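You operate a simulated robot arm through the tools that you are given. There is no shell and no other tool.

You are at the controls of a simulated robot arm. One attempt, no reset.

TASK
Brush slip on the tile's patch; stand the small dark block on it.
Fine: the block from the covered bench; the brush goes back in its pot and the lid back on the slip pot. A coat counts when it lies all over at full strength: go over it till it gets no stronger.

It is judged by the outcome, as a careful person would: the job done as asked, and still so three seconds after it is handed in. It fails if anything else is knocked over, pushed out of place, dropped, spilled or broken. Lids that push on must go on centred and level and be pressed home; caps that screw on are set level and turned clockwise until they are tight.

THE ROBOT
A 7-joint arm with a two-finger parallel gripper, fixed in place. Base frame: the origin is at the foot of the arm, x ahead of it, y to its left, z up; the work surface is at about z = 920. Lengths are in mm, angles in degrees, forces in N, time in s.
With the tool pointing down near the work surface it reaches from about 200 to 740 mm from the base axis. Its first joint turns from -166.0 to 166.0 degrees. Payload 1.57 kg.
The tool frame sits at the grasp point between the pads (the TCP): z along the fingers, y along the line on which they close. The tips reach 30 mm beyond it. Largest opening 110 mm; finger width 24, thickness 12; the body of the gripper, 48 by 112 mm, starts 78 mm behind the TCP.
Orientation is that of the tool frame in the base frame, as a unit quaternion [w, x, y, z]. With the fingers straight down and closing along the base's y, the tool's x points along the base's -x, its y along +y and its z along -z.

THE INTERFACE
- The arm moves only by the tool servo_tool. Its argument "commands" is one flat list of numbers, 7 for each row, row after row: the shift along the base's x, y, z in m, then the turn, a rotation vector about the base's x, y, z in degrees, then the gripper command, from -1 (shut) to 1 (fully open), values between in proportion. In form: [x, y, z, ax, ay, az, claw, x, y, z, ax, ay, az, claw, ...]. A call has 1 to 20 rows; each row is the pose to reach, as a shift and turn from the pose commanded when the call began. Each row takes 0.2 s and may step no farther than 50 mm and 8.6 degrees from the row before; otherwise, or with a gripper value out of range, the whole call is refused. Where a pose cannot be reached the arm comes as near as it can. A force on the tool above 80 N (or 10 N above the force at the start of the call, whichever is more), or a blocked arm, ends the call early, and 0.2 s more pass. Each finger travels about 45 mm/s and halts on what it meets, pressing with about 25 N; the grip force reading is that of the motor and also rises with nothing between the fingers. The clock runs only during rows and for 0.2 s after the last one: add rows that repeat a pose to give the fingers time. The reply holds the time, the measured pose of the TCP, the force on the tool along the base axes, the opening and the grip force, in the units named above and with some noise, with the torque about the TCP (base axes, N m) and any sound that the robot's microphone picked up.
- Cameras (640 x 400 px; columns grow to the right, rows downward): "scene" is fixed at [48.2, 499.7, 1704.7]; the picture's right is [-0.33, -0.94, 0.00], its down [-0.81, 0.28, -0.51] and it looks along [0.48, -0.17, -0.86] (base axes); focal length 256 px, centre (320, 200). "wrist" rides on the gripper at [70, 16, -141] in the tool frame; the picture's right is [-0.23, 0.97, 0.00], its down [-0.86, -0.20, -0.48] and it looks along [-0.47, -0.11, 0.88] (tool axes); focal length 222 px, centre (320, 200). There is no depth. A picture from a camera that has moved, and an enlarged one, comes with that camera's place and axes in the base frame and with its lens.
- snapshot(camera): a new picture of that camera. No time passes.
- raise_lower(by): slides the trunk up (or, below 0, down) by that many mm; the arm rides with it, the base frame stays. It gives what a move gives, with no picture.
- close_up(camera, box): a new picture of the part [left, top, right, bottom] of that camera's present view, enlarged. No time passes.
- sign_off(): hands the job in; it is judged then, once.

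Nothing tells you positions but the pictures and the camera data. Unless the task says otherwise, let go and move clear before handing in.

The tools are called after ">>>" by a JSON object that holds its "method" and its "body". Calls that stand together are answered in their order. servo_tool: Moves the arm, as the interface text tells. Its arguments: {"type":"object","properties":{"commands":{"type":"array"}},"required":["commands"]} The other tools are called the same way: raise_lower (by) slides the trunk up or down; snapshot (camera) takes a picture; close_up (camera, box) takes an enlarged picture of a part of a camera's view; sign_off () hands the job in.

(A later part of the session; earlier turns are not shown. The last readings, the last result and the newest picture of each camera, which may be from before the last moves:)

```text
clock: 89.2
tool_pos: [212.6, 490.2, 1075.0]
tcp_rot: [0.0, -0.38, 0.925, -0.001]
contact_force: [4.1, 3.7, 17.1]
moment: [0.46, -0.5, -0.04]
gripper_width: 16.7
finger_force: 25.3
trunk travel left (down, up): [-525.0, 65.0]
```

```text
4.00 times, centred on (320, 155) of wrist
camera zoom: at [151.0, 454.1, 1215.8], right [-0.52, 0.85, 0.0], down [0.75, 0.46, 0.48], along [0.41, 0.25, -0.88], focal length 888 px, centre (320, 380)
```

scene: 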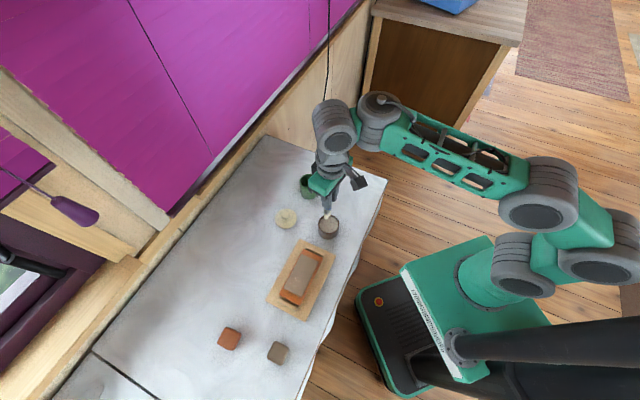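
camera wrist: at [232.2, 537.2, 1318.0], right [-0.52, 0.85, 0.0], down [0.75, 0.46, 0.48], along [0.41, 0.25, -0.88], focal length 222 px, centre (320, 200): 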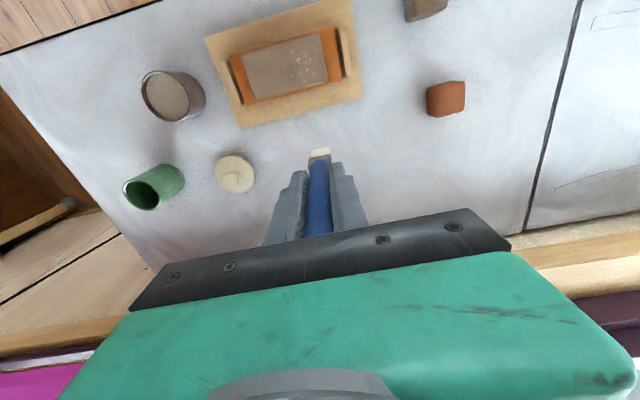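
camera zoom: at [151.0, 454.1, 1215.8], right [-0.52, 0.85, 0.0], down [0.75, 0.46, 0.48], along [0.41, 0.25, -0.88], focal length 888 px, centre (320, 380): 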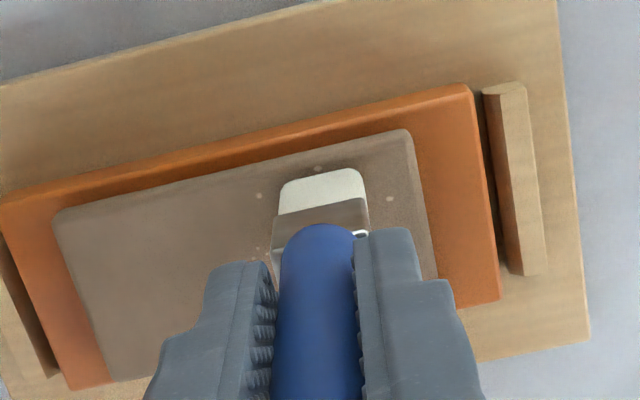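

>>> {"method": "servo_tool", "body": {"commands": [0, 0, 0.02, 0, 0, 0, -1, 0.02, 0.02, 0.04, 0, 0, 0, -1, 0.05, 0.05, 0.05, 0, 0, 0, -1, 0.08, 0.08, 0.05, 0, 0, 0, -1, 0.1, 0.1, 0.05, 0, 0, 0, -1, 0.1, 0.1, 0.05, 0, 0, 0, -1]}}

>>> {"method": "close_up", "body": {"camera": "scene", "box": [280, 268, 312, 300]}}

>>> {"method": "close_up", "body": {"camera": "scene", "box": [288, 276, 304, 292]}}

>>> {"method": "snapshot", "body": {"camera": "scene"}}

```text
clock: 90.6
tool_pos: [313.5, 588.3, 1124.5]
tcp_rot: [0.0, -0.38, 0.925, -0.002]
contact_force: [-0.6, -0.5, -1.1]
moment: [0.03, 0.01, -0.02]
gripper_width: 16.8
finger_force: 25.1
trunk travel left (down, up): [-525.0, 65.0]
```

```text
12.50 times, centred on (296, 284) of scene
camera zoom: at [48.2, 499.7, 1704.7], right [-0.33, -0.94, 0.0], down [-0.81, 0.28, -0.51], along [0.48, -0.17, -0.86], focal length 3198 px, centre (620, -850)
```

zoom: 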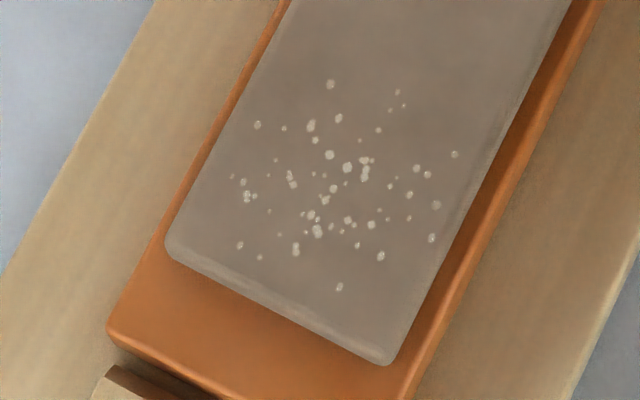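

```text
16.00 times, centred on (296, 284) of scene
camera zoom: at [48.2, 499.7, 1704.7], right [-0.33, -0.94, 0.0], down [-0.81, 0.28, -0.51], along [0.48, -0.17, -0.86], focal length 4094 px, centre (704, -1144)
```

zoom: 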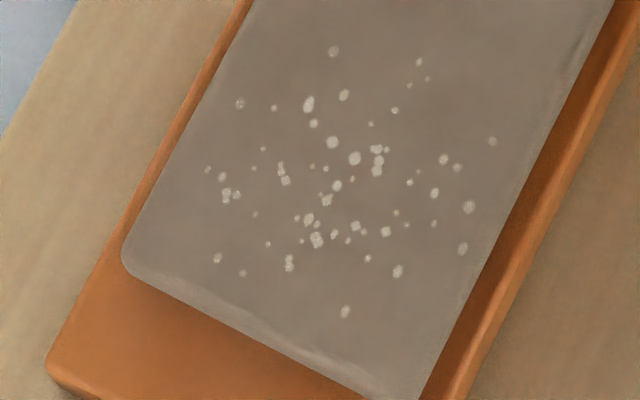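

```text
taken
```

scene: 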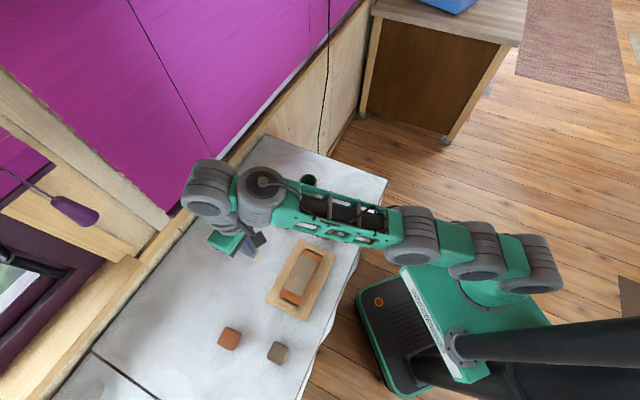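

>>> {"method": "close_up", "body": {"camera": "wrist", "box": [290, 130, 350, 180]}}

>>> {"method": "close_up", "body": {"camera": "scene", "box": [235, 230, 275, 270]}}

>>> {"method": "close_up", "body": {"camera": "wrist", "box": [120, 40, 240, 160]}}

```text
8.00 times, centred on (320, 155) of wrist
camera zoom: at [253.1, 552.2, 1265.3], right [-0.52, 0.85, 0.0], down [0.75, 0.46, 0.48], along [0.41, 0.25, -0.88], focal length 1777 px, centre (320, 560)
```

zoom: 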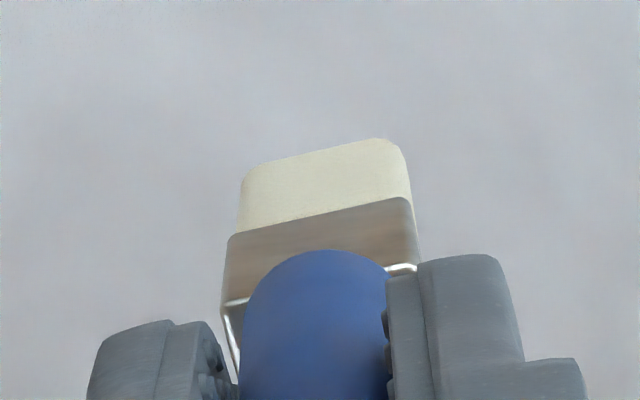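

```text
10.00 times, centred on (255, 250) of scene
camera zoom: at [48.2, 499.7, 1704.7], right [-0.33, -0.94, 0.0], down [-0.81, 0.28, -0.51], along [0.48, -0.17, -0.86], focal length 2558 px, centre (970, -300)
```

zoom: 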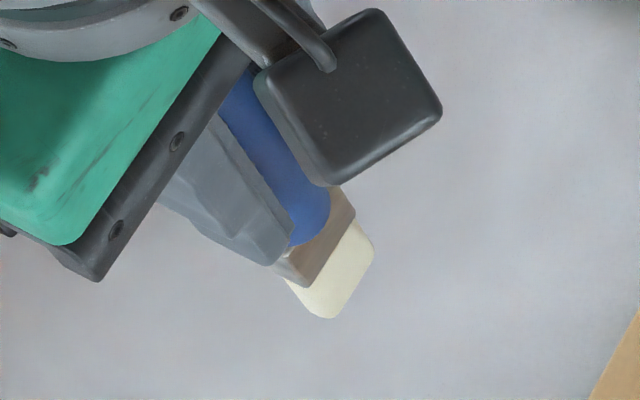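

```text
3.33 times, centred on (180, 100) of wrist
camera zoom: at [253.1, 552.2, 1265.3], right [-0.52, 0.85, 0.0], down [0.75, 0.46, 0.48], along [0.41, 0.25, -0.88], focal length 740 px, centre (787, 533)
```

zoom: 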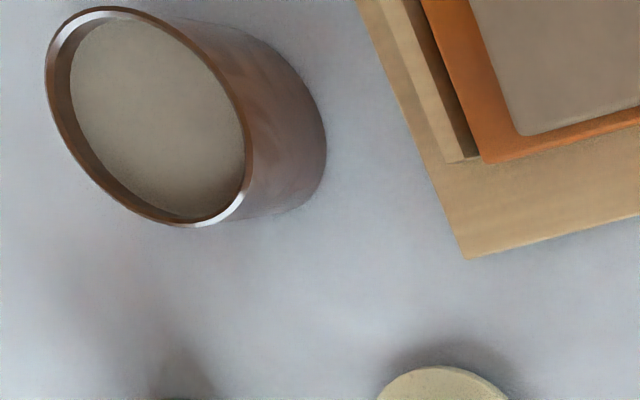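

Bristles still look clean. As a test of where the patch accepts slip, I'll sweep the brush lengthwise along the whole slab's centre line, including the unspeckled half.

>>> {"method": "servo_tool", "body": {"commands": [-0.032, -0.0234, 0, 0, 0, 0, -1, -0.064, -0.0467, 0, 0, 0, 0, -1, -0.0959, -0.0701, 0, 0, 0, 0, -1, -0.0959, -0.0701, -0.03, 0, 0, 0, -1, -0.0959, -0.0701, -0.046, 0, 0, 0, -1, -0.0959, -0.0701, -0.046, 0, 0, 0, -1]}}

```text
clock: 92.0
tool_pos: [216.1, 521.3, 1077.1]
tcp_rot: [0.0, -0.38, 0.925, -0.002]
contact_force: [0.0, -0.3, -0.5]
moment: [-0.04, 0.02, -0.01]
gripper_width: 16.4
finger_force: 25.0
trunk travel left (down, up): [-525.0, 65.0]
```

>>> {"method": "servo_tool", "body": {"commands": [0, 0, -0.002, 0, 0, 0, -1, 0, 0, -0.003, 0, 0, 0, -1, 0, 0, -0.003, 0, 0, 0, -1]}}

```text
clock: 92.8
tool_pos: [215.7, 522.7, 1074.3]
tcp_rot: [0.0, -0.38, 0.925, -0.002]
contact_force: [0.0, 0.3, 4.9]
moment: [0.1, 0.0, 0.01]
gripper_width: 16.9
finger_force: 25.2
trunk travel left (down, up): [-525.0, 65.0]
```

>>> {"method": "servo_tool", "body": {"commands": [0.0059, -0.006, -0.0007, 0, 0, 0, -1, 0.0118, -0.0119, -0.0007, 0, 0, 0, -1, 0.0178, -0.0179, -0.0007, 0, 0, 0, -1, 0.0237, -0.0238, -0.0007, 0, 0, 0, -1, 0.0296, -0.0298, -0.0007, 0, 0, 0, -1, 0.0355, -0.0358, -0.0007, 0, 0, 0, -1, 0.0414, -0.0417, -0.0007, 0, 0, 0, -1, 0.0474, -0.0477, -0.0007, 0, 0, 0, -1, 0.0533, -0.0536, -0.0007, 0, 0, 0, -1, 0.0592, -0.0596, -0.0007, 0, 0, 0, -1, 0.0592, -0.0596, -0.0007, 0, 0, 0, -1]}}

>>> {"method": "close_up", "body": {"camera": "wrist", "box": [240, 60, 420, 190]}}

>>> {"method": "close_up", "body": {"camera": "scene", "box": [270, 240, 330, 310]}}

```text
clock: 95.2
tool_pos: [276.4, 462.2, 1075.3]
tcp_rot: [0.001, -0.38, 0.925, -0.001]
contact_force: [-1.7, 0.3, 5.7]
moment: [0.14, 0.09, -0.01]
gripper_width: 16.7
finger_force: 25.0
trunk travel left (down, up): [-525.0, 65.0]
```

```text
3.08 times, centred on (330, 125) of wrist
camera zoom: at [214.4, 425.8, 1216.1], right [-0.52, 0.85, 0.0], down [0.75, 0.46, 0.48], along [0.41, 0.25, -0.88], focal length 684 px, centre (289, 431)
```

zoom: 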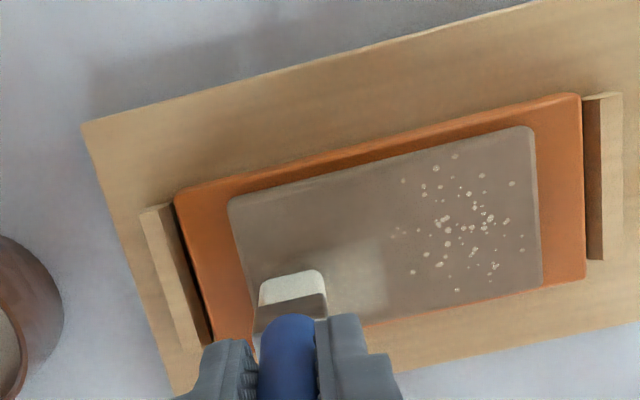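

```text
5.71 times, centred on (300, 275) of scene
camera zoom: at [48.2, 499.7, 1704.7], right [-0.33, -0.94, 0.0], down [-0.81, 0.28, -0.51], along [0.48, -0.17, -0.86], focal length 1462 px, centre (434, -229)
```

zoom: 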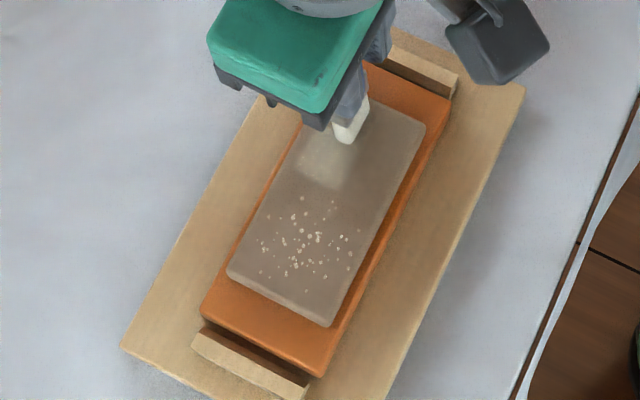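

Now a pale coat appears on the unspeckled half, with a straight border at the slab's middle: that smooth half is the patch. I work it with strokes across, starting with the outer two lanes.

>>> {"method": "servo_tool", "body": {"commands": [0.0023, -0.0023, -0.0003, 0, 0, 0, -1, 0.0092, 0.0045, -0.0003, 0, 0, 0, -1, 0.017, 0.0123, -0.0003, 0, 0, 0, -1, 0.0092, 0.0045, -0.0003, 0, 0, 0, -1, 0.0023, -0.0023, -0.0003, 0, 0, 0, -1, -0.0064, -0.011, -0.0003, 0, 0, 0, -1, -0.0157, -0.0201, -0.0003, 0, 0, 0, -1, -0.0064, -0.011, -0.0003, 0, 0, 0, -1, 0.0023, -0.0023, -0.0003, 0, 0, 0, -1, 0.0092, 0.0045, -0.0003, 0, 0, 0, -1, 0.017, 0.0123, -0.0003, 0, 0, 0, -1, 0.0082, 0.0211, -0.0003, 0, 0, 0, -1, 0.0004, 0.0133, -0.0003, 0, 0, 0, -1, -0.0065, 0.0065, -0.0003, 0, 0, 0, -1, -0.0152, -0.0022, -0.0003, 0, 0, 0, -1, -0.0245, -0.0113, -0.0003, 0, 0, 0, -1, -0.0152, -0.0022, -0.0003, 0, 0, 0, -1, -0.0065, 0.0065, -0.0003, 0, 0, 0, -1, 0.0004, 0.0133, -0.0003, 0, 0, 0, -1, 0.0082, 0.0211, -0.0003, 0, 0, 0, -1]}}

>>> {"method": "close_up", "body": {"camera": "wrist", "box": [240, 60, 420, 190]}}

>>> {"method": "close_up", "body": {"camera": "scene", "box": [270, 240, 330, 310]}}

```text
clock: 99.4
tool_pos: [283.8, 483.3, 1074.6]
tcp_rot: [0.001, -0.379, 0.925, -0.001]
contact_force: [-3.6, -2.6, 12.3]
moment: [-0.13, 0.27, 0.0]
gripper_width: 16.6
finger_force: 25.0
trunk travel left (down, up): [-525.0, 65.0]
```

```text
3.08 times, centred on (330, 125) of wrist
camera zoom: at [222.4, 446.2, 1215.7], right [-0.52, 0.85, 0.0], down [0.75, 0.46, 0.48], along [0.41, 0.25, -0.88], focal length 684 px, centre (289, 431)
```

zoom: 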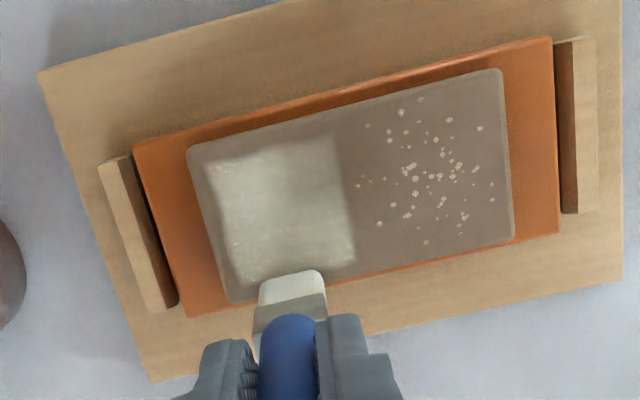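

```text
5.71 times, centred on (300, 275) of scene
camera zoom: at [48.2, 499.7, 1704.7], right [-0.33, -0.94, 0.0], down [-0.81, 0.28, -0.51], along [0.48, -0.17, -0.86], focal length 1462 px, centre (434, -229)
```

zoom: 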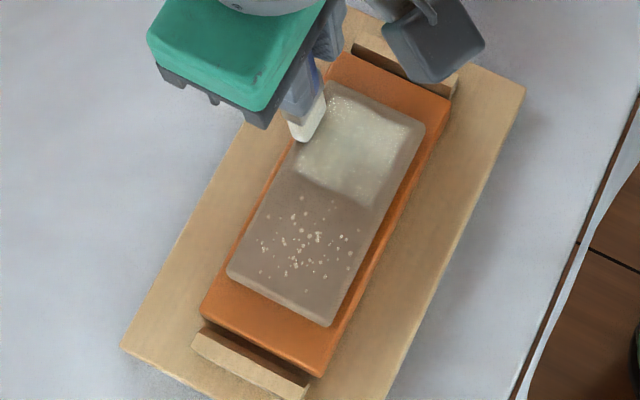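

The coat builds nicely on the smooth square patch, roughly 45 mm wide and centred near (266, 471). I carry on with the inner lanes.

>>> {"method": "servo_tool", "body": {"commands": [-0.008, 0.0081, 0.0002, 0, 0, 0, -1, -0.0161, 0.0001, 0.0002, 0, 0, 0, -1, -0.0239, -0.0077, 0.0002, 0, 0, 0, -1, -0.0317, -0.0154, 0.0002, 0, 0, 0, -1, -0.0395, -0.0232, 0.0002, 0, 0, 0, -1, -0.0317, -0.0154, 0.0002, 0, 0, 0, -1, -0.0239, -0.0077, 0.0002, 0, 0, 0, -1, -0.0161, 0.0001, 0.0002, 0, 0, 0, -1, -0.008, 0.0081, 0.0002, 0, 0, 0, -1, -0.0151, 0.0152, 0.0002, 0, 0, 0, -1, -0.0232, 0.0072, 0.0002, 0, 0, 0, -1, -0.031, -0.0006, 0.0002, 0, 0, 0, -1, -0.0388, -0.0083, 0.0002, 0, 0, 0, -1, -0.0466, -0.0161, 0.0002, 0, 0, 0, -1, -0.0388, -0.0083, 0.0002, 0, 0, 0, -1, -0.031, -0.0006, 0.0002, 0, 0, 0, -1, -0.0232, 0.0072, 0.0002, 0, 0, 0, -1, -0.0151, 0.0152, 0.0002, 0, 0, 0, -1]}}

>>> {"method": "close_up", "body": {"camera": "wrist", "box": [220, 50, 400, 180]}}

>>> {"method": "close_up", "body": {"camera": "scene", "box": [270, 240, 330, 310]}}

```text
clock: 103.2
tool_pos: [268.7, 495.8, 1074.6]
tcp_rot: [0.001, -0.381, 0.924, -0.001]
contact_force: [-2.4, -1.5, 13.8]
moment: [-0.11, 0.25, 0.01]
gripper_width: 16.6
finger_force: 25.6
trunk travel left (down, up): [-525.0, 65.0]
```

```text
3.08 times, centred on (310, 115) of wrist
camera zoom: at [207.6, 459.8, 1215.6], right [-0.52, 0.85, 0.0], down [0.75, 0.46, 0.48], along [0.41, 0.25, -0.88], focal length 684 px, centre (351, 462)
```

zoom: 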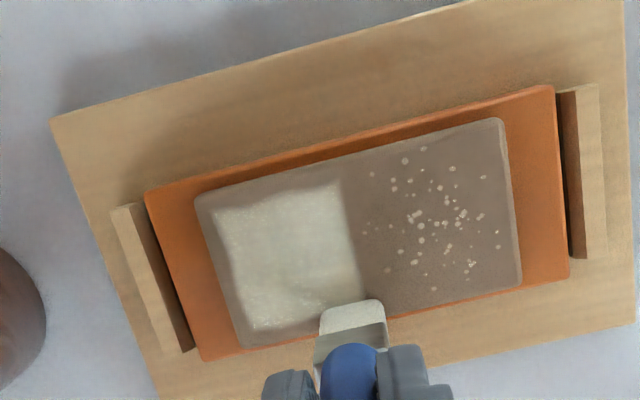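

```text
5.71 times, centred on (300, 275) of scene
camera zoom: at [48.2, 499.7, 1704.7], right [-0.33, -0.94, 0.0], down [-0.81, 0.28, -0.51], along [0.48, -0.17, -0.86], focal length 1462 px, centre (434, -229)
```

zoom: 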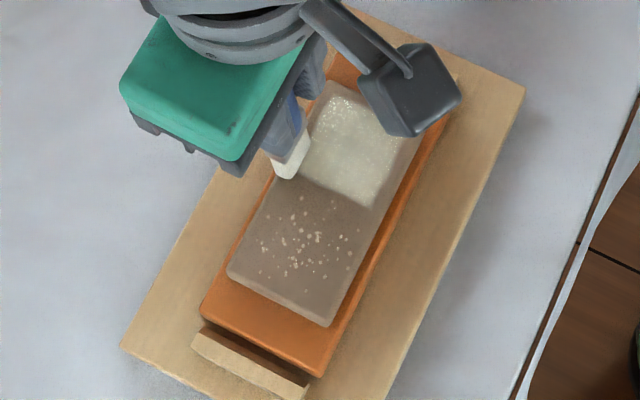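

The coat is getting paler and more even. I make another full round of overlapping lanes to see whether it strengthens further.

>>> {"method": "servo_tool", "body": {"commands": [-0.0003, 0.0024, 0, 0, 0, 0, -1, -0.0081, -0.0053, 0, 0, 0, 0, -1, -0.0159, -0.0131, 0, 0, 0, 0, -1, -0.0237, -0.0208, 0, 0, 0, 0, -1, -0.0315, -0.0286, 0, 0, 0, 0, -1, -0.0252, -0.0349, 0, 0, 0, 0, -1, -0.0174, -0.0272, 0, 0, 0, 0, -1, -0.0095, -0.0194, 0, 0, 0, 0, -1, -0.0017, -0.0117, 0, 0, 0, 0, -1, 0.0068, -0.0032, 0, 0, 0, 0, -1, 0.0131, -0.0096, 0, 0, 0, 0, -1, 0.0046, -0.0181, 0, 0, 0, 0, -1, -0.0032, -0.0258, 0, 0, 0, 0, -1, -0.0111, -0.0336, 0, 0, 0, 0, -1, -0.0189, -0.0413, 0, 0, 0, 0, -1, -0.0125, -0.0477, 0, 0, 0, 0, -1, -0.0047, -0.04, 0, 0, 0, 0, -1, 0.0032, -0.0322, 0, 0, 0, 0, -1, 0.011, -0.0245, 0, 0, 0, 0, -1, 0.0195, -0.016, 0, 0, 0, 0, -1]}}

>>> {"method": "close_up", "body": {"camera": "wrist", "box": [240, 50, 420, 180]}}

>>> {"method": "close_up", "body": {"camera": "scene", "box": [270, 240, 330, 310]}}

```text
clock: 107.4
tool_pos: [289.3, 480.2, 1074.7]
tcp_rot: [0.0, -0.379, 0.925, -0.001]
contact_force: [-0.9, -1.8, 9.8]
moment: [-0.08, 0.17, 0.0]
gripper_width: 16.4
finger_force: 24.8
trunk travel left (down, up): [-525.0, 65.0]
```

```text
3.08 times, centred on (330, 115) of wrist
camera zoom: at [228.0, 444.3, 1215.7], right [-0.52, 0.85, 0.0], down [0.75, 0.46, 0.48], along [0.41, 0.25, -0.88], focal length 684 px, centre (289, 462)
```

zoom: 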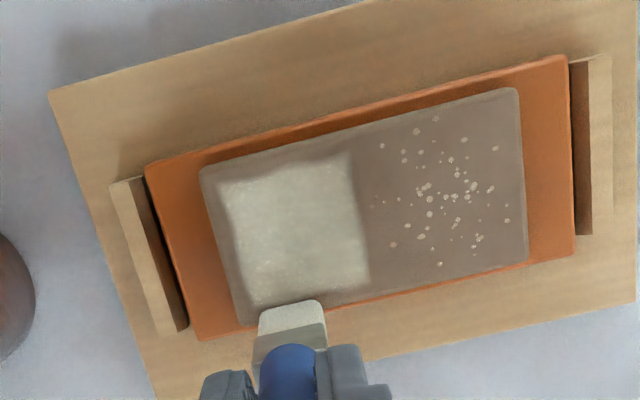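

```text
5.71 times, centred on (300, 275) of scene
camera zoom: at [48.2, 499.7, 1704.7], right [-0.33, -0.94, 0.0], down [-0.81, 0.28, -0.51], along [0.48, -0.17, -0.86], focal length 1462 px, centre (434, -229)
```

zoom: 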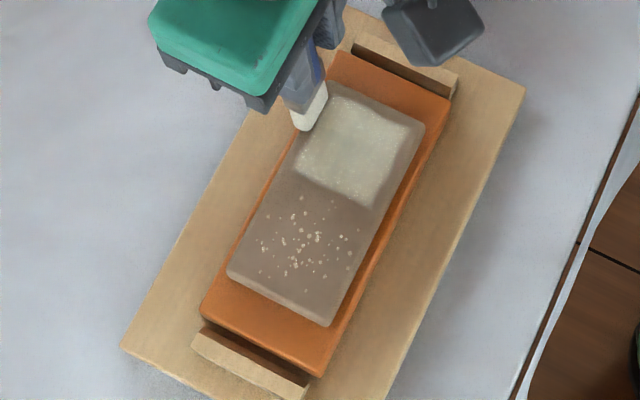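

The coat looks even, with soft edges. I lift and inspect it closely.

>>> {"method": "servo_tool", "body": {"commands": [0, 0, 0.02, 0, 0, 0, -1, 0.02, 0.02, 0.04, 0, 0, 0, -1, 0.045, 0.045, 0.045, 0, 0, 0, -1, 0.045, 0.045, 0.045, 0, 0, 0, -1]}}

>>> {"method": "close_up", "body": {"camera": "wrist", "box": [240, 20, 360, 110]}}

>>> {"method": "close_up", "body": {"camera": "scene", "box": [290, 248, 326, 284]}}

>>> {"method": "close_up", "body": {"camera": "wrist", "box": [290, 120, 350, 170]}}

```text
clock: 108.4
tool_pos: [332.6, 526.9, 1117.8]
tcp_rot: [0.0, -0.38, 0.925, -0.002]
contact_force: [-0.1, 0.0, -0.3]
moment: [0.0, 0.03, 0.0]
gripper_width: 16.8
finger_force: 25.5
trunk travel left (down, up): [-525.0, 65.0]
```

```text
4.44 times, centred on (300, 65) of wrist
camera zoom: at [271.6, 490.9, 1258.9], right [-0.52, 0.85, 0.0], down [0.75, 0.46, 0.48], along [0.41, 0.25, -0.88], focal length 987 px, centre (409, 800)
```

zoom: 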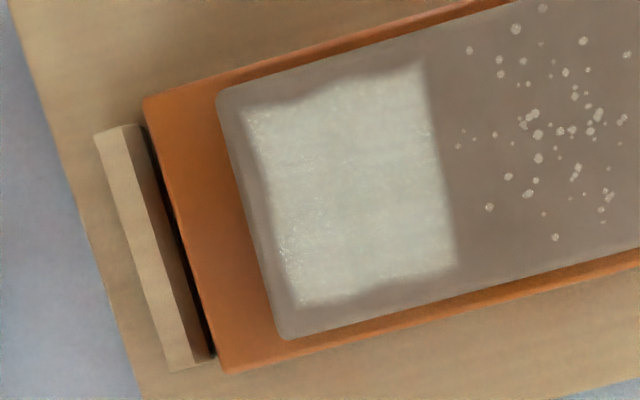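

```text
11.11 times, centred on (308, 266) of scene
camera zoom: at [48.2, 499.7, 1704.7], right [-0.33, -0.94, 0.0], down [-0.81, 0.28, -0.51], along [0.48, -0.17, -0.86], focal length 2843 px, centre (453, -533)
```

zoom: 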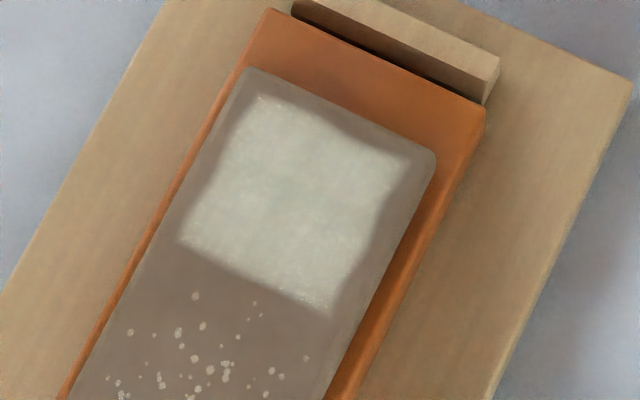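

```text
8.00 times, centred on (320, 145) of wrist
camera zoom: at [271.6, 490.9, 1258.9], right [-0.52, 0.85, 0.0], down [0.75, 0.46, 0.48], along [0.41, 0.25, -0.88], focal length 1777 px, centre (320, 640)
```

zoom: 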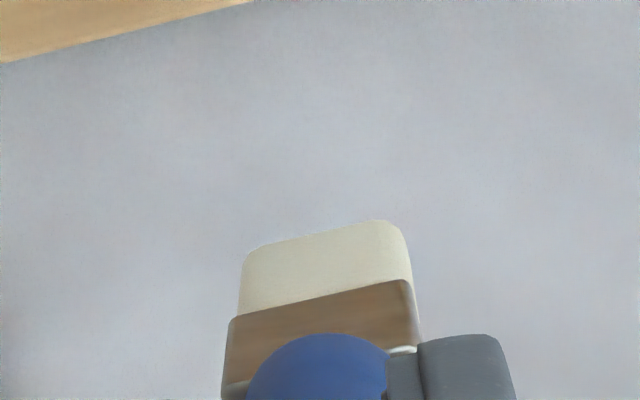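

The coat covers a square of about 45 mm, but its robot-side edge is slightly ragged. I re-dip the brush first and then go over the whole patch again, reaching a bit further at the edges.

>>> {"method": "servo_tool", "body": {"commands": [0.007, -0.033, 0.01, 0, 0, -2, -1, 0.0135, -0.066, 0.017, 0, 0, -4, -1, 0.02, -0.1, 0.017, 0, 0, -6, -1, 0.027, -0.133, 0.017, 0, 0, -8, -1, 0.0334, -0.1659, 0.017, 0, 0, -9.6, -1, 0.0334, -0.1659, 0.017, 0, 0, -9.6, -1, 0.0334, -0.1659, -0.015, 0, 0, -9.6, -1, 0.0334, -0.1659, -0.04, 0, 0, -9.6, -1, 0.0334, -0.1659, -0.0475, 0, 0, -9.6, -1, 0.0334, -0.1659, -0.0475, 0, 0, -9.6, -1]}}

>>> {"method": "close_up", "body": {"camera": "scene", "box": [316, 208, 342, 232]}}

```text
clock: 110.6
tool_pos: [366.0, 360.5, 1072.3]
tcp_rot: [0.0, -0.302, 0.953, -0.002]
contact_force: [-0.4, 0.9, -0.5]
moment: [-0.01, -0.04, 0.02]
gripper_width: 16.8
finger_force: 25.8
trunk travel left (down, up): [-525.0, 65.0]
```

```text
16.00 times, centred on (329, 220) of scene
camera zoom: at [48.2, 499.7, 1704.7], right [-0.33, -0.94, 0.0], down [-0.81, 0.28, -0.51], along [0.48, -0.17, -0.86], focal length 4094 px, centre (176, -120)
```

zoom: 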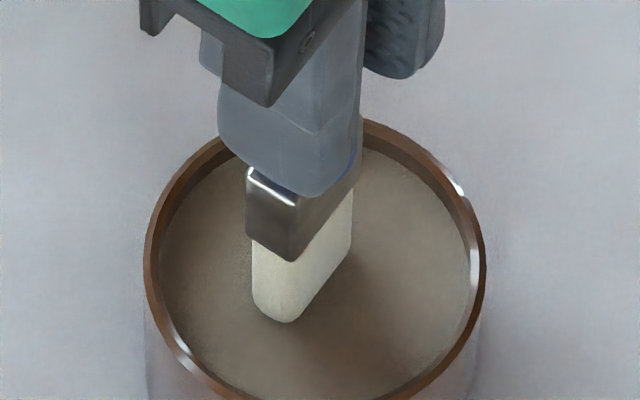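

Now I lower the last few millimetres until a light contact and lift out again.

>>> {"method": "servo_tool", "body": {"commands": [0, 0, -0.003, 0, 0, 0, -1, 0, 0, -0.005, 0, 0, 0, -1, 0, 0, -0.0055, 0, 0, 0, -1, 0, 0, -0.0055, 0, 0, 0, -1, 0, 0, -0.0055, 0, 0, 0, -1]}}

```text
clock: 111.8
tool_pos: [366.8, 361.3, 1067.9]
tcp_rot: [0.001, -0.302, 0.953, -0.001]
contact_force: [-1.1, -0.5, 7.0]
moment: [-0.03, 0.0, -0.02]
gripper_width: 16.6
finger_force: 24.7
trunk travel left (down, up): [-525.0, 65.0]
```

>>> {"method": "servo_tool", "body": {"commands": [0, 0, 0.03, 0, 0, 0, -1, 0, 0, 0.06, 0, 0, 0, -1, -0.027, 0.02, 0.065, 0, 0, 2.4, -1, -0.054, 0.04, 0.065, 0, 0, 4.8, -1, -0.081, 0.06, 0.065, 0, 0, 7.2, -1, -0.1077, 0.0797, 0.065, 0, 0, 9.6, -1, -0.1077, 0.0797, 0.035, 0, 0, 9.6, -1, -0.1077, 0.0797, 0.0095, 0, 0, 9.6, -1, -0.1077, 0.0797, 0.0095, 0, 0, 9.6, -1]}}

>>> {"method": "close_up", "body": {"camera": "wrist", "box": [260, 80, 420, 190]}}

```text
clock: 113.8
tool_pos: [258.3, 442.0, 1075.3]
tcp_rot: [0.001, -0.38, 0.925, -0.001]
contact_force: [0.3, 0.2, -0.6]
moment: [0.0, 0.02, -0.01]
gripper_width: 16.9
finger_force: 25.1
trunk travel left (down, up): [-525.0, 65.0]
```

```text
3.64 times, centred on (340, 135) of wrist
camera zoom: at [198.2, 404.7, 1216.8], right [-0.52, 0.85, 0.0], down [0.75, 0.46, 0.48], along [0.41, 0.25, -0.88], focal length 808 px, centre (247, 436)
```

zoom: 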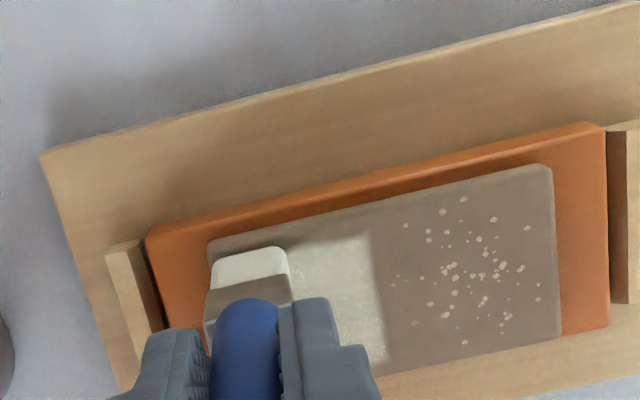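

>>> {"method": "servo_tool", "body": {"commands": [0, 0, -0.001, 0, 0, 0, -1, 0, 0, -0.002, 0, 0, 0, -1, 0, 0, -0.002, 0, 0, 0, -1]}}

```text
clock: 114.6
tool_pos: [260.8, 441.1, 1075.7]
tcp_rot: [0.001, -0.381, 0.925, -0.001]
contact_force: [-1.5, 0.2, 8.6]
moment: [0.03, 0.05, 0.0]
gripper_width: 16.8
finger_force: 25.2
trunk travel left (down, up): [-525.0, 65.0]
```

Good contact (about 9 N). Now I go over the patch lengthwise in closely spaced rows, starting along the robot-side edge.

>>> {"method": "servo_tool", "body": {"commands": [-0.0013, -0.0013, 0, 0, 0, 0, -1, -0.0077, 0.0052, 0, 0, 0, 0, -1, -0.014, 0.0116, 0, 0, 0, 0, -1, -0.0204, 0.018, 0, 0, 0, 0, -1, -0.0267, 0.0243, 0, 0, 0, 0, -1, -0.0228, 0.0282, 0, 0, 0, 0, -1, -0.0165, 0.0218, 0, 0, 0, 0, -1, -0.0102, 0.0154, 0, 0, 0, 0, -1, -0.0038, 0.0091, 0, 0, 0, 0, -1, 0.0026, 0.0026, 0, 0, 0, 0, -1, 0.0083, 0.0082, 0, 0, 0, 0, -1, 0.0019, 0.0147, 0, 0, 0, 0, -1, -0.0045, 0.021, 0, 0, 0, 0, -1, -0.0108, 0.0274, 0, 0, 0, 0, -1, -0.0171, 0.0338, 0, 0, 0, 0, -1, -0.0114, 0.0395, 0, 0, 0, 0, -1, -0.0051, 0.0331, 0, 0, 0, 0, -1, 0.0012, 0.0267, 0, 0, 0, 0, -1, 0.0076, 0.0204, 0, 0, 0, 0, -1, 0.014, 0.0139, 0, 0, 0, 0, -1]}}

>>> {"method": "close_up", "body": {"camera": "wrist", "box": [260, 60, 420, 170]}}

```text
clock: 118.8
tool_pos: [273.4, 454.7, 1074.4]
tcp_rot: [0.001, -0.38, 0.925, -0.001]
contact_force: [-5.5, 5.0, 24.2]
moment: [0.74, 0.41, 0.05]
gripper_width: 16.6
finger_force: 24.9
trunk travel left (down, up): [-525.0, 65.0]
```

```text
3.64 times, centred on (340, 115) of wrist
camera zoom: at [212.1, 417.7, 1215.4], right [-0.52, 0.85, 0.0], down [0.75, 0.46, 0.48], along [0.41, 0.25, -0.88], focal length 808 px, centre (247, 509)
```

zoom: 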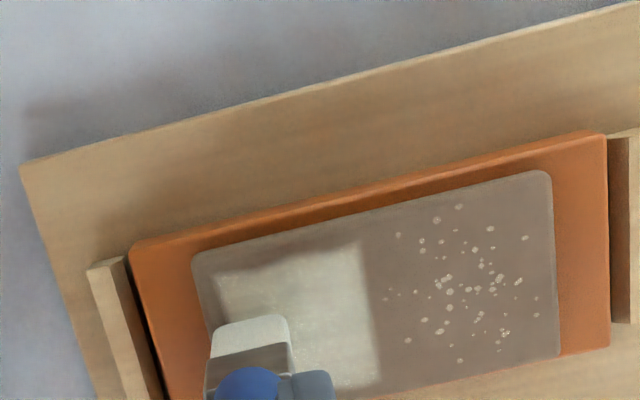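

>>> {"method": "servo_tool", "body": {"commands": [0.0069, 0.0061, 0.001, 0, 0, 0, -1, 0.0006, 0.0125, 0.001, 0, 0, 0, -1, -0.0058, 0.0188, 0.001, 0, 0, 0, -1, -0.0121, 0.0252, 0.001, 0, 0, 0, -1, -0.0184, 0.0316, 0.001, 0, 0, 0, -1, -0.0127, 0.0372, 0.001, 0, 0, 0, -1, -0.0064, 0.0308, 0.001, 0, 0, 0, -1, -0.0001, 0.0244, 0.001, 0, 0, 0, -1, 0.0063, 0.0181, 0.001, 0, 0, 0, -1, 0.0126, 0.0117, 0.001, 0, 0, 0, -1, 0.0176, 0.0167, 0.001, 0, 0, 0, -1, 0.0113, 0.0231, 0.001, 0, 0, 0, -1, 0.0049, 0.0294, 0.001, 0, 0, 0, -1, -0.0014, 0.0358, 0.001, 0, 0, 0, -1, -0.0077, 0.0422, 0.001, 0, 0, 0, -1, -0.0031, 0.0467, 0.001, 0, 0, 0, -1, 0.0032, 0.0403, 0.001, 0, 0, 0, -1, 0.0095, 0.0339, 0.001, 0, 0, 0, -1, 0.0159, 0.0276, 0.001, 0, 0, 0, -1, 0.0222, 0.0212, 0.001, 0, 0, 0, -1]}}

>>> {"method": "close_up", "body": {"camera": "wrist", "box": [260, 40, 420, 150]}}

>>> {"method": "close_up", "body": {"camera": "scene", "box": [290, 248, 326, 284]}}

```text
clock: 123.0
tool_pos: [296.5, 476.0, 1074.7]
tcp_rot: [0.0, -0.38, 0.925, -0.003]
contact_force: [-0.1, 0.4, 4.2]
moment: [0.1, 0.07, 0.0]
gripper_width: 16.9
finger_force: 25.2
trunk travel left (down, up): [-525.0, 65.0]
```

```text
3.64 times, centred on (340, 95) of wrist
camera zoom: at [234.0, 439.4, 1216.0], right [-0.52, 0.85, 0.0], down [0.75, 0.46, 0.48], along [0.41, 0.25, -0.88], focal length 808 px, centre (247, 582)
```

zoom: 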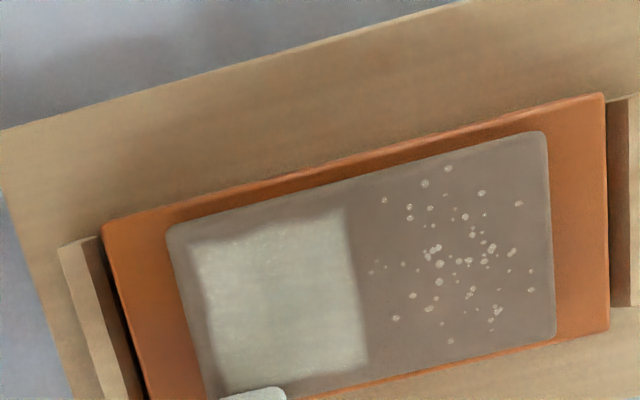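

```text
11.11 times, centred on (308, 266) of scene
camera zoom: at [48.2, 499.7, 1704.7], right [-0.33, -0.94, 0.0], down [-0.81, 0.28, -0.51], along [0.48, -0.17, -0.86], focal length 2843 px, centre (453, -533)
```

zoom: 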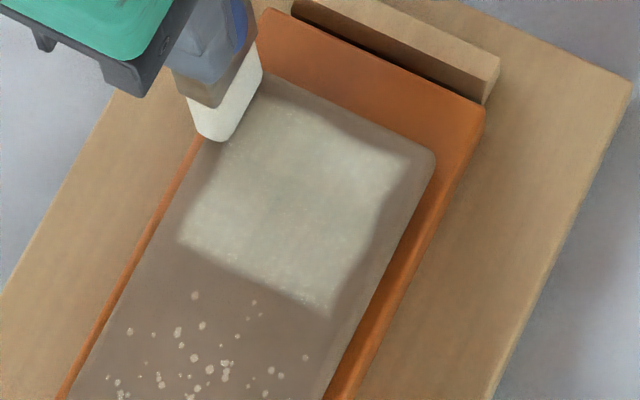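

The coat looks uniform; the slightly soft border did not change, so that is just the patch's outline. I lift to the same viewing pose as before to compare the strength.

>>> {"method": "servo_tool", "body": {"commands": [0, 0, 0.02, 0, 0, 0, -1, 0.015, 0.02, 0.04, 0, 0, 0, -1, 0.036, 0.051, 0.043, 0, 0, 0, -1, 0.036, 0.051, 0.043, 0, 0, 0, -1]}}

>>> {"method": "close_up", "body": {"camera": "wrist", "box": [240, 20, 360, 110]}}

>>> {"method": "close_up", "body": {"camera": "scene", "box": [290, 248, 326, 284]}}

```text
clock: 124.0
tool_pos: [332.1, 527.0, 1116.8]
tcp_rot: [0.0, -0.38, 0.925, -0.002]
contact_force: [0.3, -0.6, -0.5]
moment: [0.02, 0.03, -0.03]
gripper_width: 16.7
finger_force: 25.3
trunk travel left (down, up): [-525.0, 65.0]
```

```text
4.44 times, centred on (300, 65) of wrist
camera zoom: at [270.6, 490.5, 1257.3], right [-0.52, 0.85, 0.0], down [0.75, 0.46, 0.48], along [0.41, 0.25, -0.88], focal length 987 px, centre (409, 800)
```

zoom: 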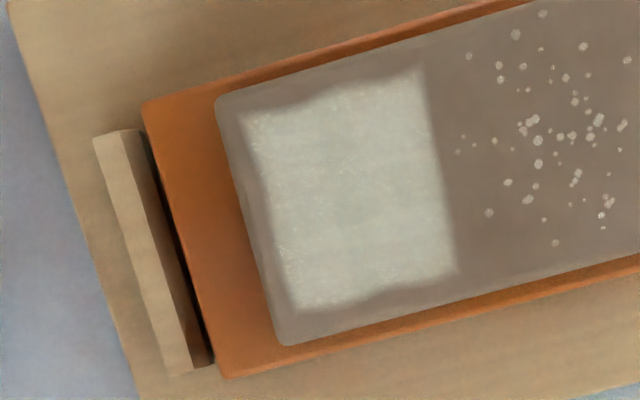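

```text
11.11 times, centred on (308, 266) of scene
camera zoom: at [48.2, 499.7, 1704.7], right [-0.33, -0.94, 0.0], down [-0.81, 0.28, -0.51], along [0.48, -0.17, -0.86], focal length 2843 px, centre (453, -533)
```

zoom: 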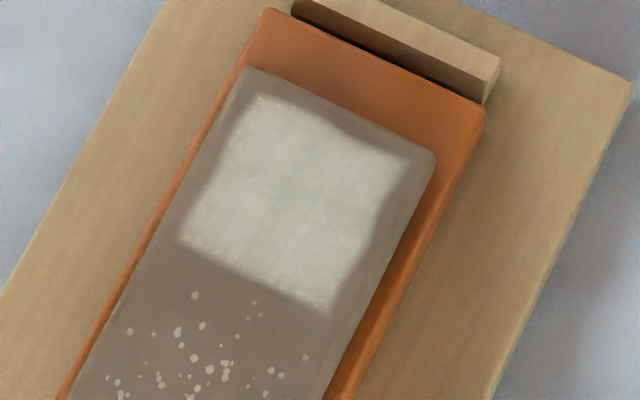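

The coat is identical to the earlier view, so it is at full strength. Next I return the brush to its green pot, moving at about z=1125 so the bristles clear the rim.

>>> {"method": "servo_tool", "body": {"commands": [0.0328, -0.0256, 0.004, 0, 0, -1.6, -1, 0.0655, -0.0512, 0.008, 0, 0, -3.2, -1, 0.0983, -0.0768, 0.008, 0, 0, -4.8, -1, 0.131, -0.1024, 0.008, 0, 0, -6.4, -1, 0.1638, -0.128, 0.008, 0, 0, -8, -1, 0.178, -0.139, 0.008, 0, 0, -9.5, -1, 0.178, -0.139, 0.008, 0, 0, -9.5, -1]}}

>>> {"method": "snapshot", "body": {"camera": "scene"}}

>>> {"method": "close_up", "body": {"camera": "wrist", "box": [240, 80, 420, 210]}}

```text
clock: 125.6
tool_pos: [510.9, 388.4, 1125.9]
tcp_rot: [0.001, -0.302, 0.953, -0.001]
contact_force: [-0.4, 0.2, 0.4]
moment: [-0.02, -0.01, -0.04]
gripper_width: 16.6
finger_force: 24.6
trunk travel left (down, up): [-525.0, 65.0]
```

```text
taken
```

scene: 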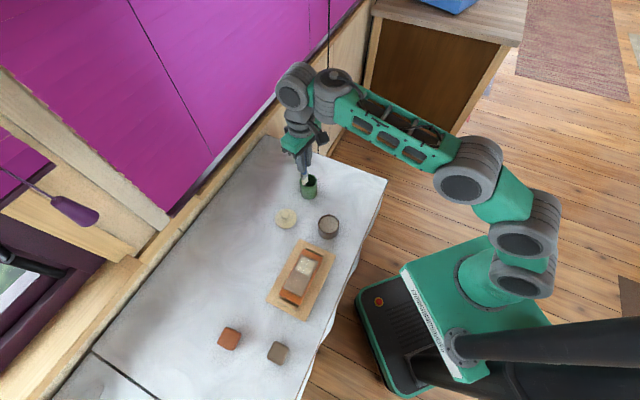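

```text
3.08 times, centred on (330, 145) of wrist
camera zoom: at [444.1, 362.7, 1266.0], right [-0.38, 0.93, 0.0], down [0.81, 0.33, 0.48], along [0.45, 0.18, -0.88], focal length 684 px, centre (289, 369)
```

zoom: 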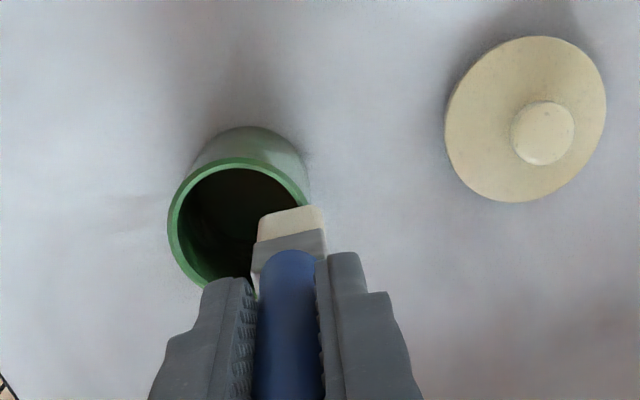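

The pot is about 17 mm ahead and 15 mm to the right of the brush. I align and check before lowering.

>>> {"method": "servo_tool", "body": {"commands": [0.0085, -0.0078, 0, 0, 0, 0, -1, 0.017, -0.0155, 0, 0, 0, 0, -1, 0.017, -0.0155, 0, 0, 0, 0, -1]}}

>>> {"method": "close_up", "body": {"camera": "wrist", "box": [240, 80, 420, 210]}}

>>> {"method": "close_up", "body": {"camera": "scene", "box": [280, 130, 340, 200]}}

```text
clock: 126.4
tool_pos: [527.3, 372.2, 1125.8]
tcp_rot: [0.0, -0.303, 0.953, -0.002]
contact_force: [-0.5, 0.5, -1.0]
moment: [-0.01, -0.01, 0.0]
gripper_width: 16.7
finger_force: 24.9
trunk travel left (down, up): [-525.0, 65.0]
```

```text
3.08 times, centred on (330, 145) of wrist
camera zoom: at [461.1, 346.2, 1266.0], right [-0.38, 0.93, 0.0], down [0.81, 0.33, 0.48], along [0.45, 0.18, -0.88], focal length 684 px, centre (289, 369)
```

zoom: 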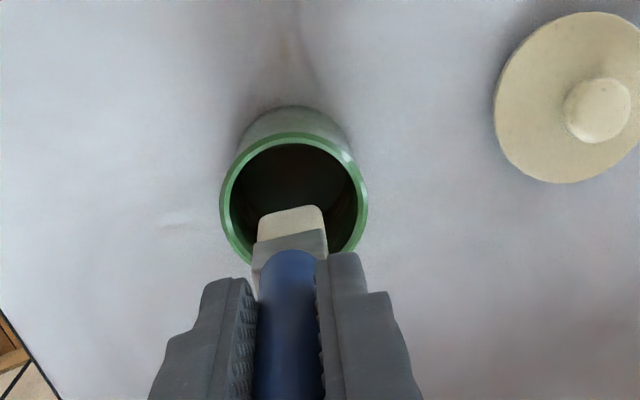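

```text
5.71 times, centred on (310, 165) of scene
camera zoom: at [48.2, 499.7, 1704.7], right [-0.33, -0.94, 0.0], down [-0.81, 0.28, -0.51], along [0.48, -0.17, -0.86], focal length 1462 px, centre (377, 400)
```

zoom: 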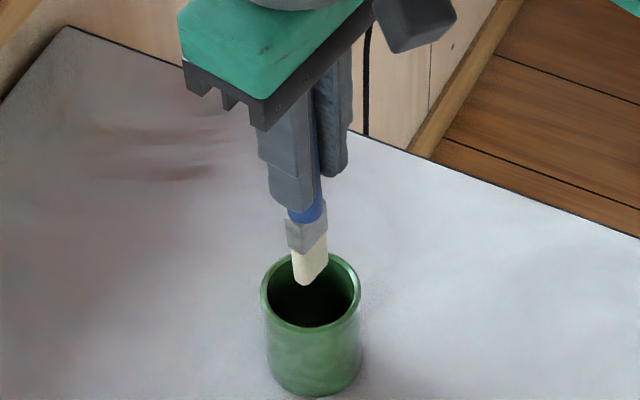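

Well centred. I lower the brush into its pot, then finish in small steps until it touches the bottom.

>>> {"method": "servo_tool", "body": {"commands": [0, 0.0005, -0.02, 0, 0, 0, -1, 0, 0.0005, -0.04, 0, 0, 0, -1, 0, 0.0005, -0.06, 0, 0, 0, -1, 0, 0.0005, -0.075, 0, 0, 0, -1, 0, 0.0005, -0.08, 0, 0, 0, -1, 0, 0.0005, -0.08, 0, 0, 0, -1]}}

>>> {"method": "close_up", "body": {"camera": "scene", "box": [280, 130, 340, 200]}}

```text
clock: 127.8
tool_pos: [525.8, 372.8, 1046.1]
tcp_rot: [0.0, -0.302, 0.953, -0.002]
contact_force: [0.4, 0.0, -0.3]
moment: [-0.05, -0.01, 0.02]
gripper_width: 16.8
finger_force: 24.9
trunk travel left (down, up): [-525.0, 65.0]
```

```text
5.71 times, centred on (310, 165) of scene
camera zoom: at [48.2, 499.7, 1704.7], right [-0.33, -0.94, 0.0], down [-0.81, 0.28, -0.51], along [0.48, -0.17, -0.86], focal length 1462 px, centre (377, 400)
```

zoom: 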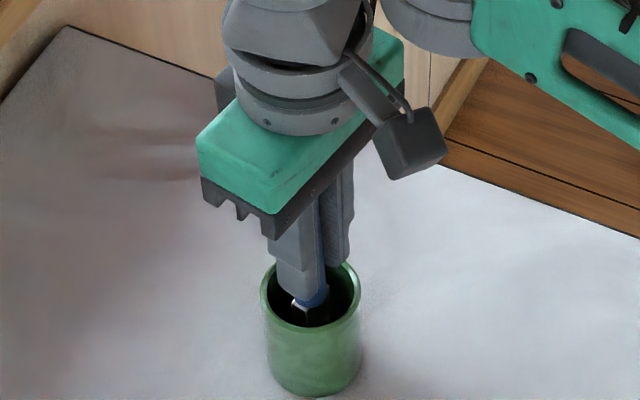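

>>> {"method": "servo_tool", "body": {"commands": [0.001, 0, -0.003, 0, 0, 0, -1, 0.001, 0, -0.006, 0, 0, 0, -1, 0.001, 0, -0.006, 0, 0, 0, -1]}}

```text
clock: 128.6
tool_pos: [527.0, 371.5, 1039.3]
tcp_rot: [0.0, -0.303, 0.953, -0.002]
contact_force: [-0.8, 0.0, -0.6]
moment: [-0.03, 0.0, 0.02]
gripper_width: 16.7
finger_force: 24.8
trunk travel left (down, up): [-525.0, 65.0]
```

>>> {"method": "servo_tool", "body": {"commands": [0, 0.0005, -0.002, 0, 0, 0, -1, 0, 0.0005, -0.003, 0, 0, 0, -1, 0, 0.0005, -0.003, 0, 0, 0, -1]}}

```text
clock: 129.4
tool_pos: [527.0, 372.5, 1036.8]
tcp_rot: [0.001, -0.302, 0.953, -0.002]
contact_force: [0.1, 0.9, 0.6]
moment: [0.0, 0.03, 0.02]
gripper_width: 16.6
finger_force: 24.7
trunk travel left (down, up): [-525.0, 65.0]
```

>>> {"method": "servo_tool", "body": {"commands": [0, 0, -0.002, 0, 0, 0, -1, 0, 0, -0.003, 0, 0, 0, -1, 0, 0, -0.003, 0, 0, 0, -1]}}

```text
clock: 130.2
tool_pos: [528.2, 373.1, 1036.7]
tcp_rot: [0.004, -0.302, 0.953, 0.0]
contact_force: [0.4, 0.0, 13.9]
moment: [0.1, -0.12, -0.02]
gripper_width: 16.6
finger_force: 24.8
trunk travel left (down, up): [-525.0, 65.0]
```

The brush stands on the pot's bottom (14 N). I relax the force and open the fingers slowly.

>>> {"method": "servo_tool", "body": {"commands": [0, 0, 0.0018, 0, 0, 0, -1, 0, 0, 0.0018, 0, 0, 0, -1, 0, 0, 0.0018, 0, 0, 0, -0.65, 0, 0, 0.0018, 0, 0, 0, -0.5, 0, 0, 0.0018, 0, 0, 0, -0.3, 0, 0, 0.0018, 0, 0, 0, 0, 0, 0, 0.0018, 0, 0, 0, 0.1, 0, 0, 0.0018, 0, 0, 0, 0.1]}}

>>> {"method": "close_up", "body": {"camera": "wrist", "box": [240, 90, 420, 220]}}

>>> {"method": "close_up", "body": {"camera": "scene", "box": [280, 130, 340, 200]}}

```text
clock: 132.0
tool_pos: [526.1, 372.6, 1036.2]
tcp_rot: [0.0, -0.303, 0.953, 0.0]
contact_force: [-1.0, -0.2, 10.4]
moment: [0.07, -0.07, 0.03]
gripper_width: 60.6
finger_force: 0.0
trunk travel left (down, up): [-525.0, 65.0]
```

```text
3.08 times, centred on (330, 155) of wrist
camera zoom: at [460.3, 346.5, 1177.0], right [-0.38, 0.93, 0.0], down [0.81, 0.33, 0.48], along [0.45, 0.18, -0.88], focal length 684 px, centre (289, 338)
```

zoom: 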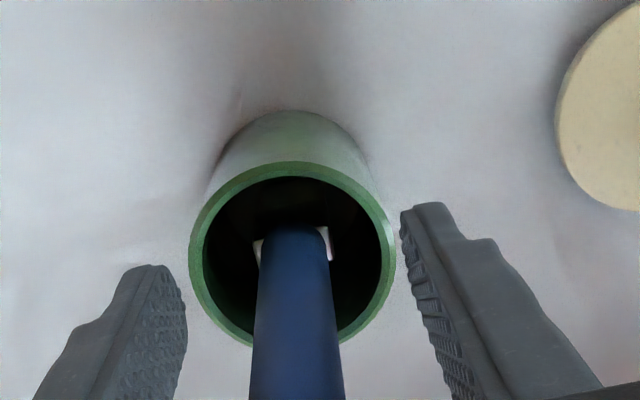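

```text
5.71 times, centred on (310, 165) of scene
camera zoom: at [48.2, 499.7, 1704.7], right [-0.33, -0.94, 0.0], down [-0.81, 0.28, -0.51], along [0.48, -0.17, -0.86], focal length 1462 px, centre (377, 400)
```

zoom: 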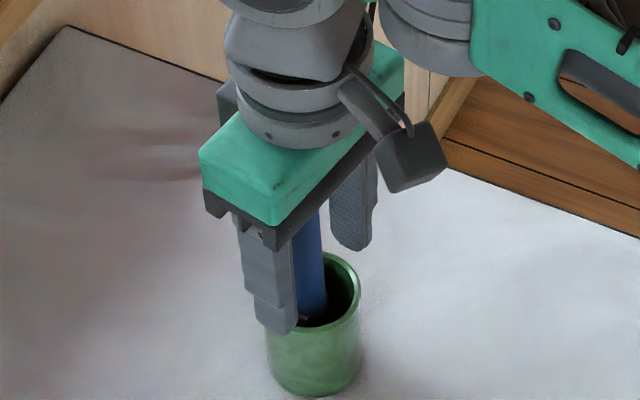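

The brush stands free, but its top touches the palm (10 N). I raise 12 mm straight up, then back out sideways toward the robot with the handle passing between the open fingers.

>>> {"method": "servo_tool", "body": {"commands": [0, 0, 0.004, 0, 0, 0, 0.1, 0, 0, 0.008, 0, 0, 0, 0.1, 0, 0, 0.013, 0, 0, 0, 0.1, 0, 0, 0.013, 0, 0, 0, 0.1]}}

>>> {"method": "close_up", "body": {"camera": "wrist", "box": [240, 90, 420, 220]}}

>>> {"method": "close_up", "body": {"camera": "scene", "box": [280, 130, 340, 200]}}

```text
clock: 133.0
tool_pos: [526.7, 373.4, 1048.5]
tcp_rot: [0.001, -0.302, 0.953, -0.001]
contact_force: [0.4, 0.4, -0.8]
moment: [0.0, 0.05, 0.01]
gripper_width: 60.7
finger_force: 0.0
trunk travel left (down, up): [-525.0, 65.0]
```

```text
3.08 times, centred on (330, 155) of wrist
camera zoom: at [460.6, 347.5, 1189.2], right [-0.38, 0.93, 0.0], down [0.81, 0.33, 0.48], along [0.44, 0.18, -0.88], focal length 684 px, centre (289, 338)
```

zoom: 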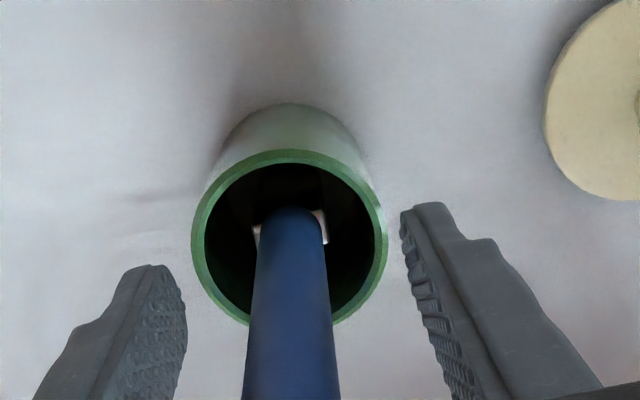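

```text
5.71 times, centred on (310, 165) of scene
camera zoom: at [48.2, 499.7, 1704.7], right [-0.33, -0.94, 0.0], down [-0.81, 0.28, -0.51], along [0.48, -0.17, -0.86], focal length 1462 px, centre (377, 400)
```

zoom: 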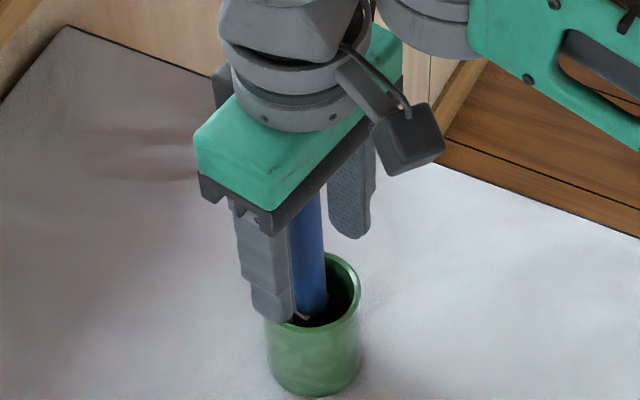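

>>> {"method": "servo_tool", "body": {"commands": [-0.0163, -0.0115, 0.002, 0, 0, 0, 0.1, -0.0368, -0.026, 0.002, 0, 0, 0, 0.1, -0.0613, -0.0433, 0.002, 0, 0, 0, 0.1, -0.0858, -0.0606, 0.002, 0, 0, 0, 0.1, -0.0858, -0.0606, 0.02, 0, 0, 0, 0.1, -0.0858, -0.0606, 0.02, 0, 0, 0, 0.1]}}

>>> {"method": "close_up", "body": {"camera": "scene", "box": [270, 130, 350, 220]}}

>>> {"method": "snapshot", "body": {"camera": "wrist"}}

```text
clock: 134.4
tool_pos: [441.1, 312.0, 1070.0]
tcp_rot: [0.0, -0.302, 0.953, -0.002]
contact_force: [0.6, -0.1, 0.0]
moment: [0.02, -0.03, 0.02]
gripper_width: 60.2
finger_force: 0.1
trunk travel left (down, up): [-525.0, 65.0]
```

```text
4.44 times, centred on (310, 175) of scene
camera zoom: at [48.2, 499.7, 1704.7], right [-0.33, -0.94, 0.0], down [-0.81, 0.28, -0.51], along [0.48, -0.17, -0.86], focal length 1137 px, centre (364, 311)
```

zoom: 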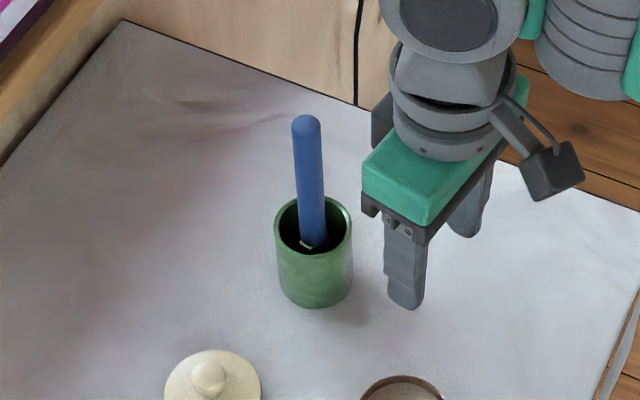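

```text
taken
camera wrist: at [374.7, 286.5, 1209.8], right [-0.38, 0.93, 0.0], down [0.81, 0.33, 0.48], along [0.45, 0.18, -0.88], focal length 222 px, centre (320, 200)
```

wrist: 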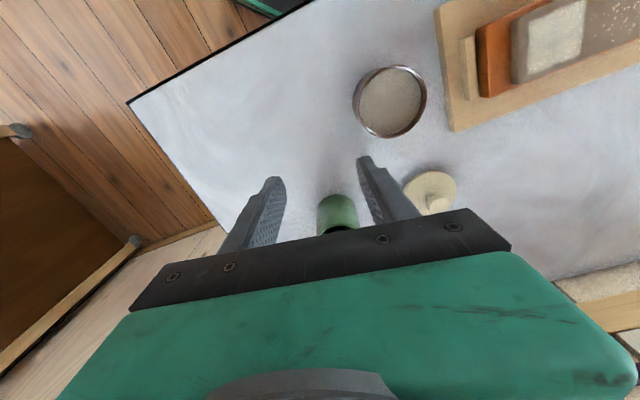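

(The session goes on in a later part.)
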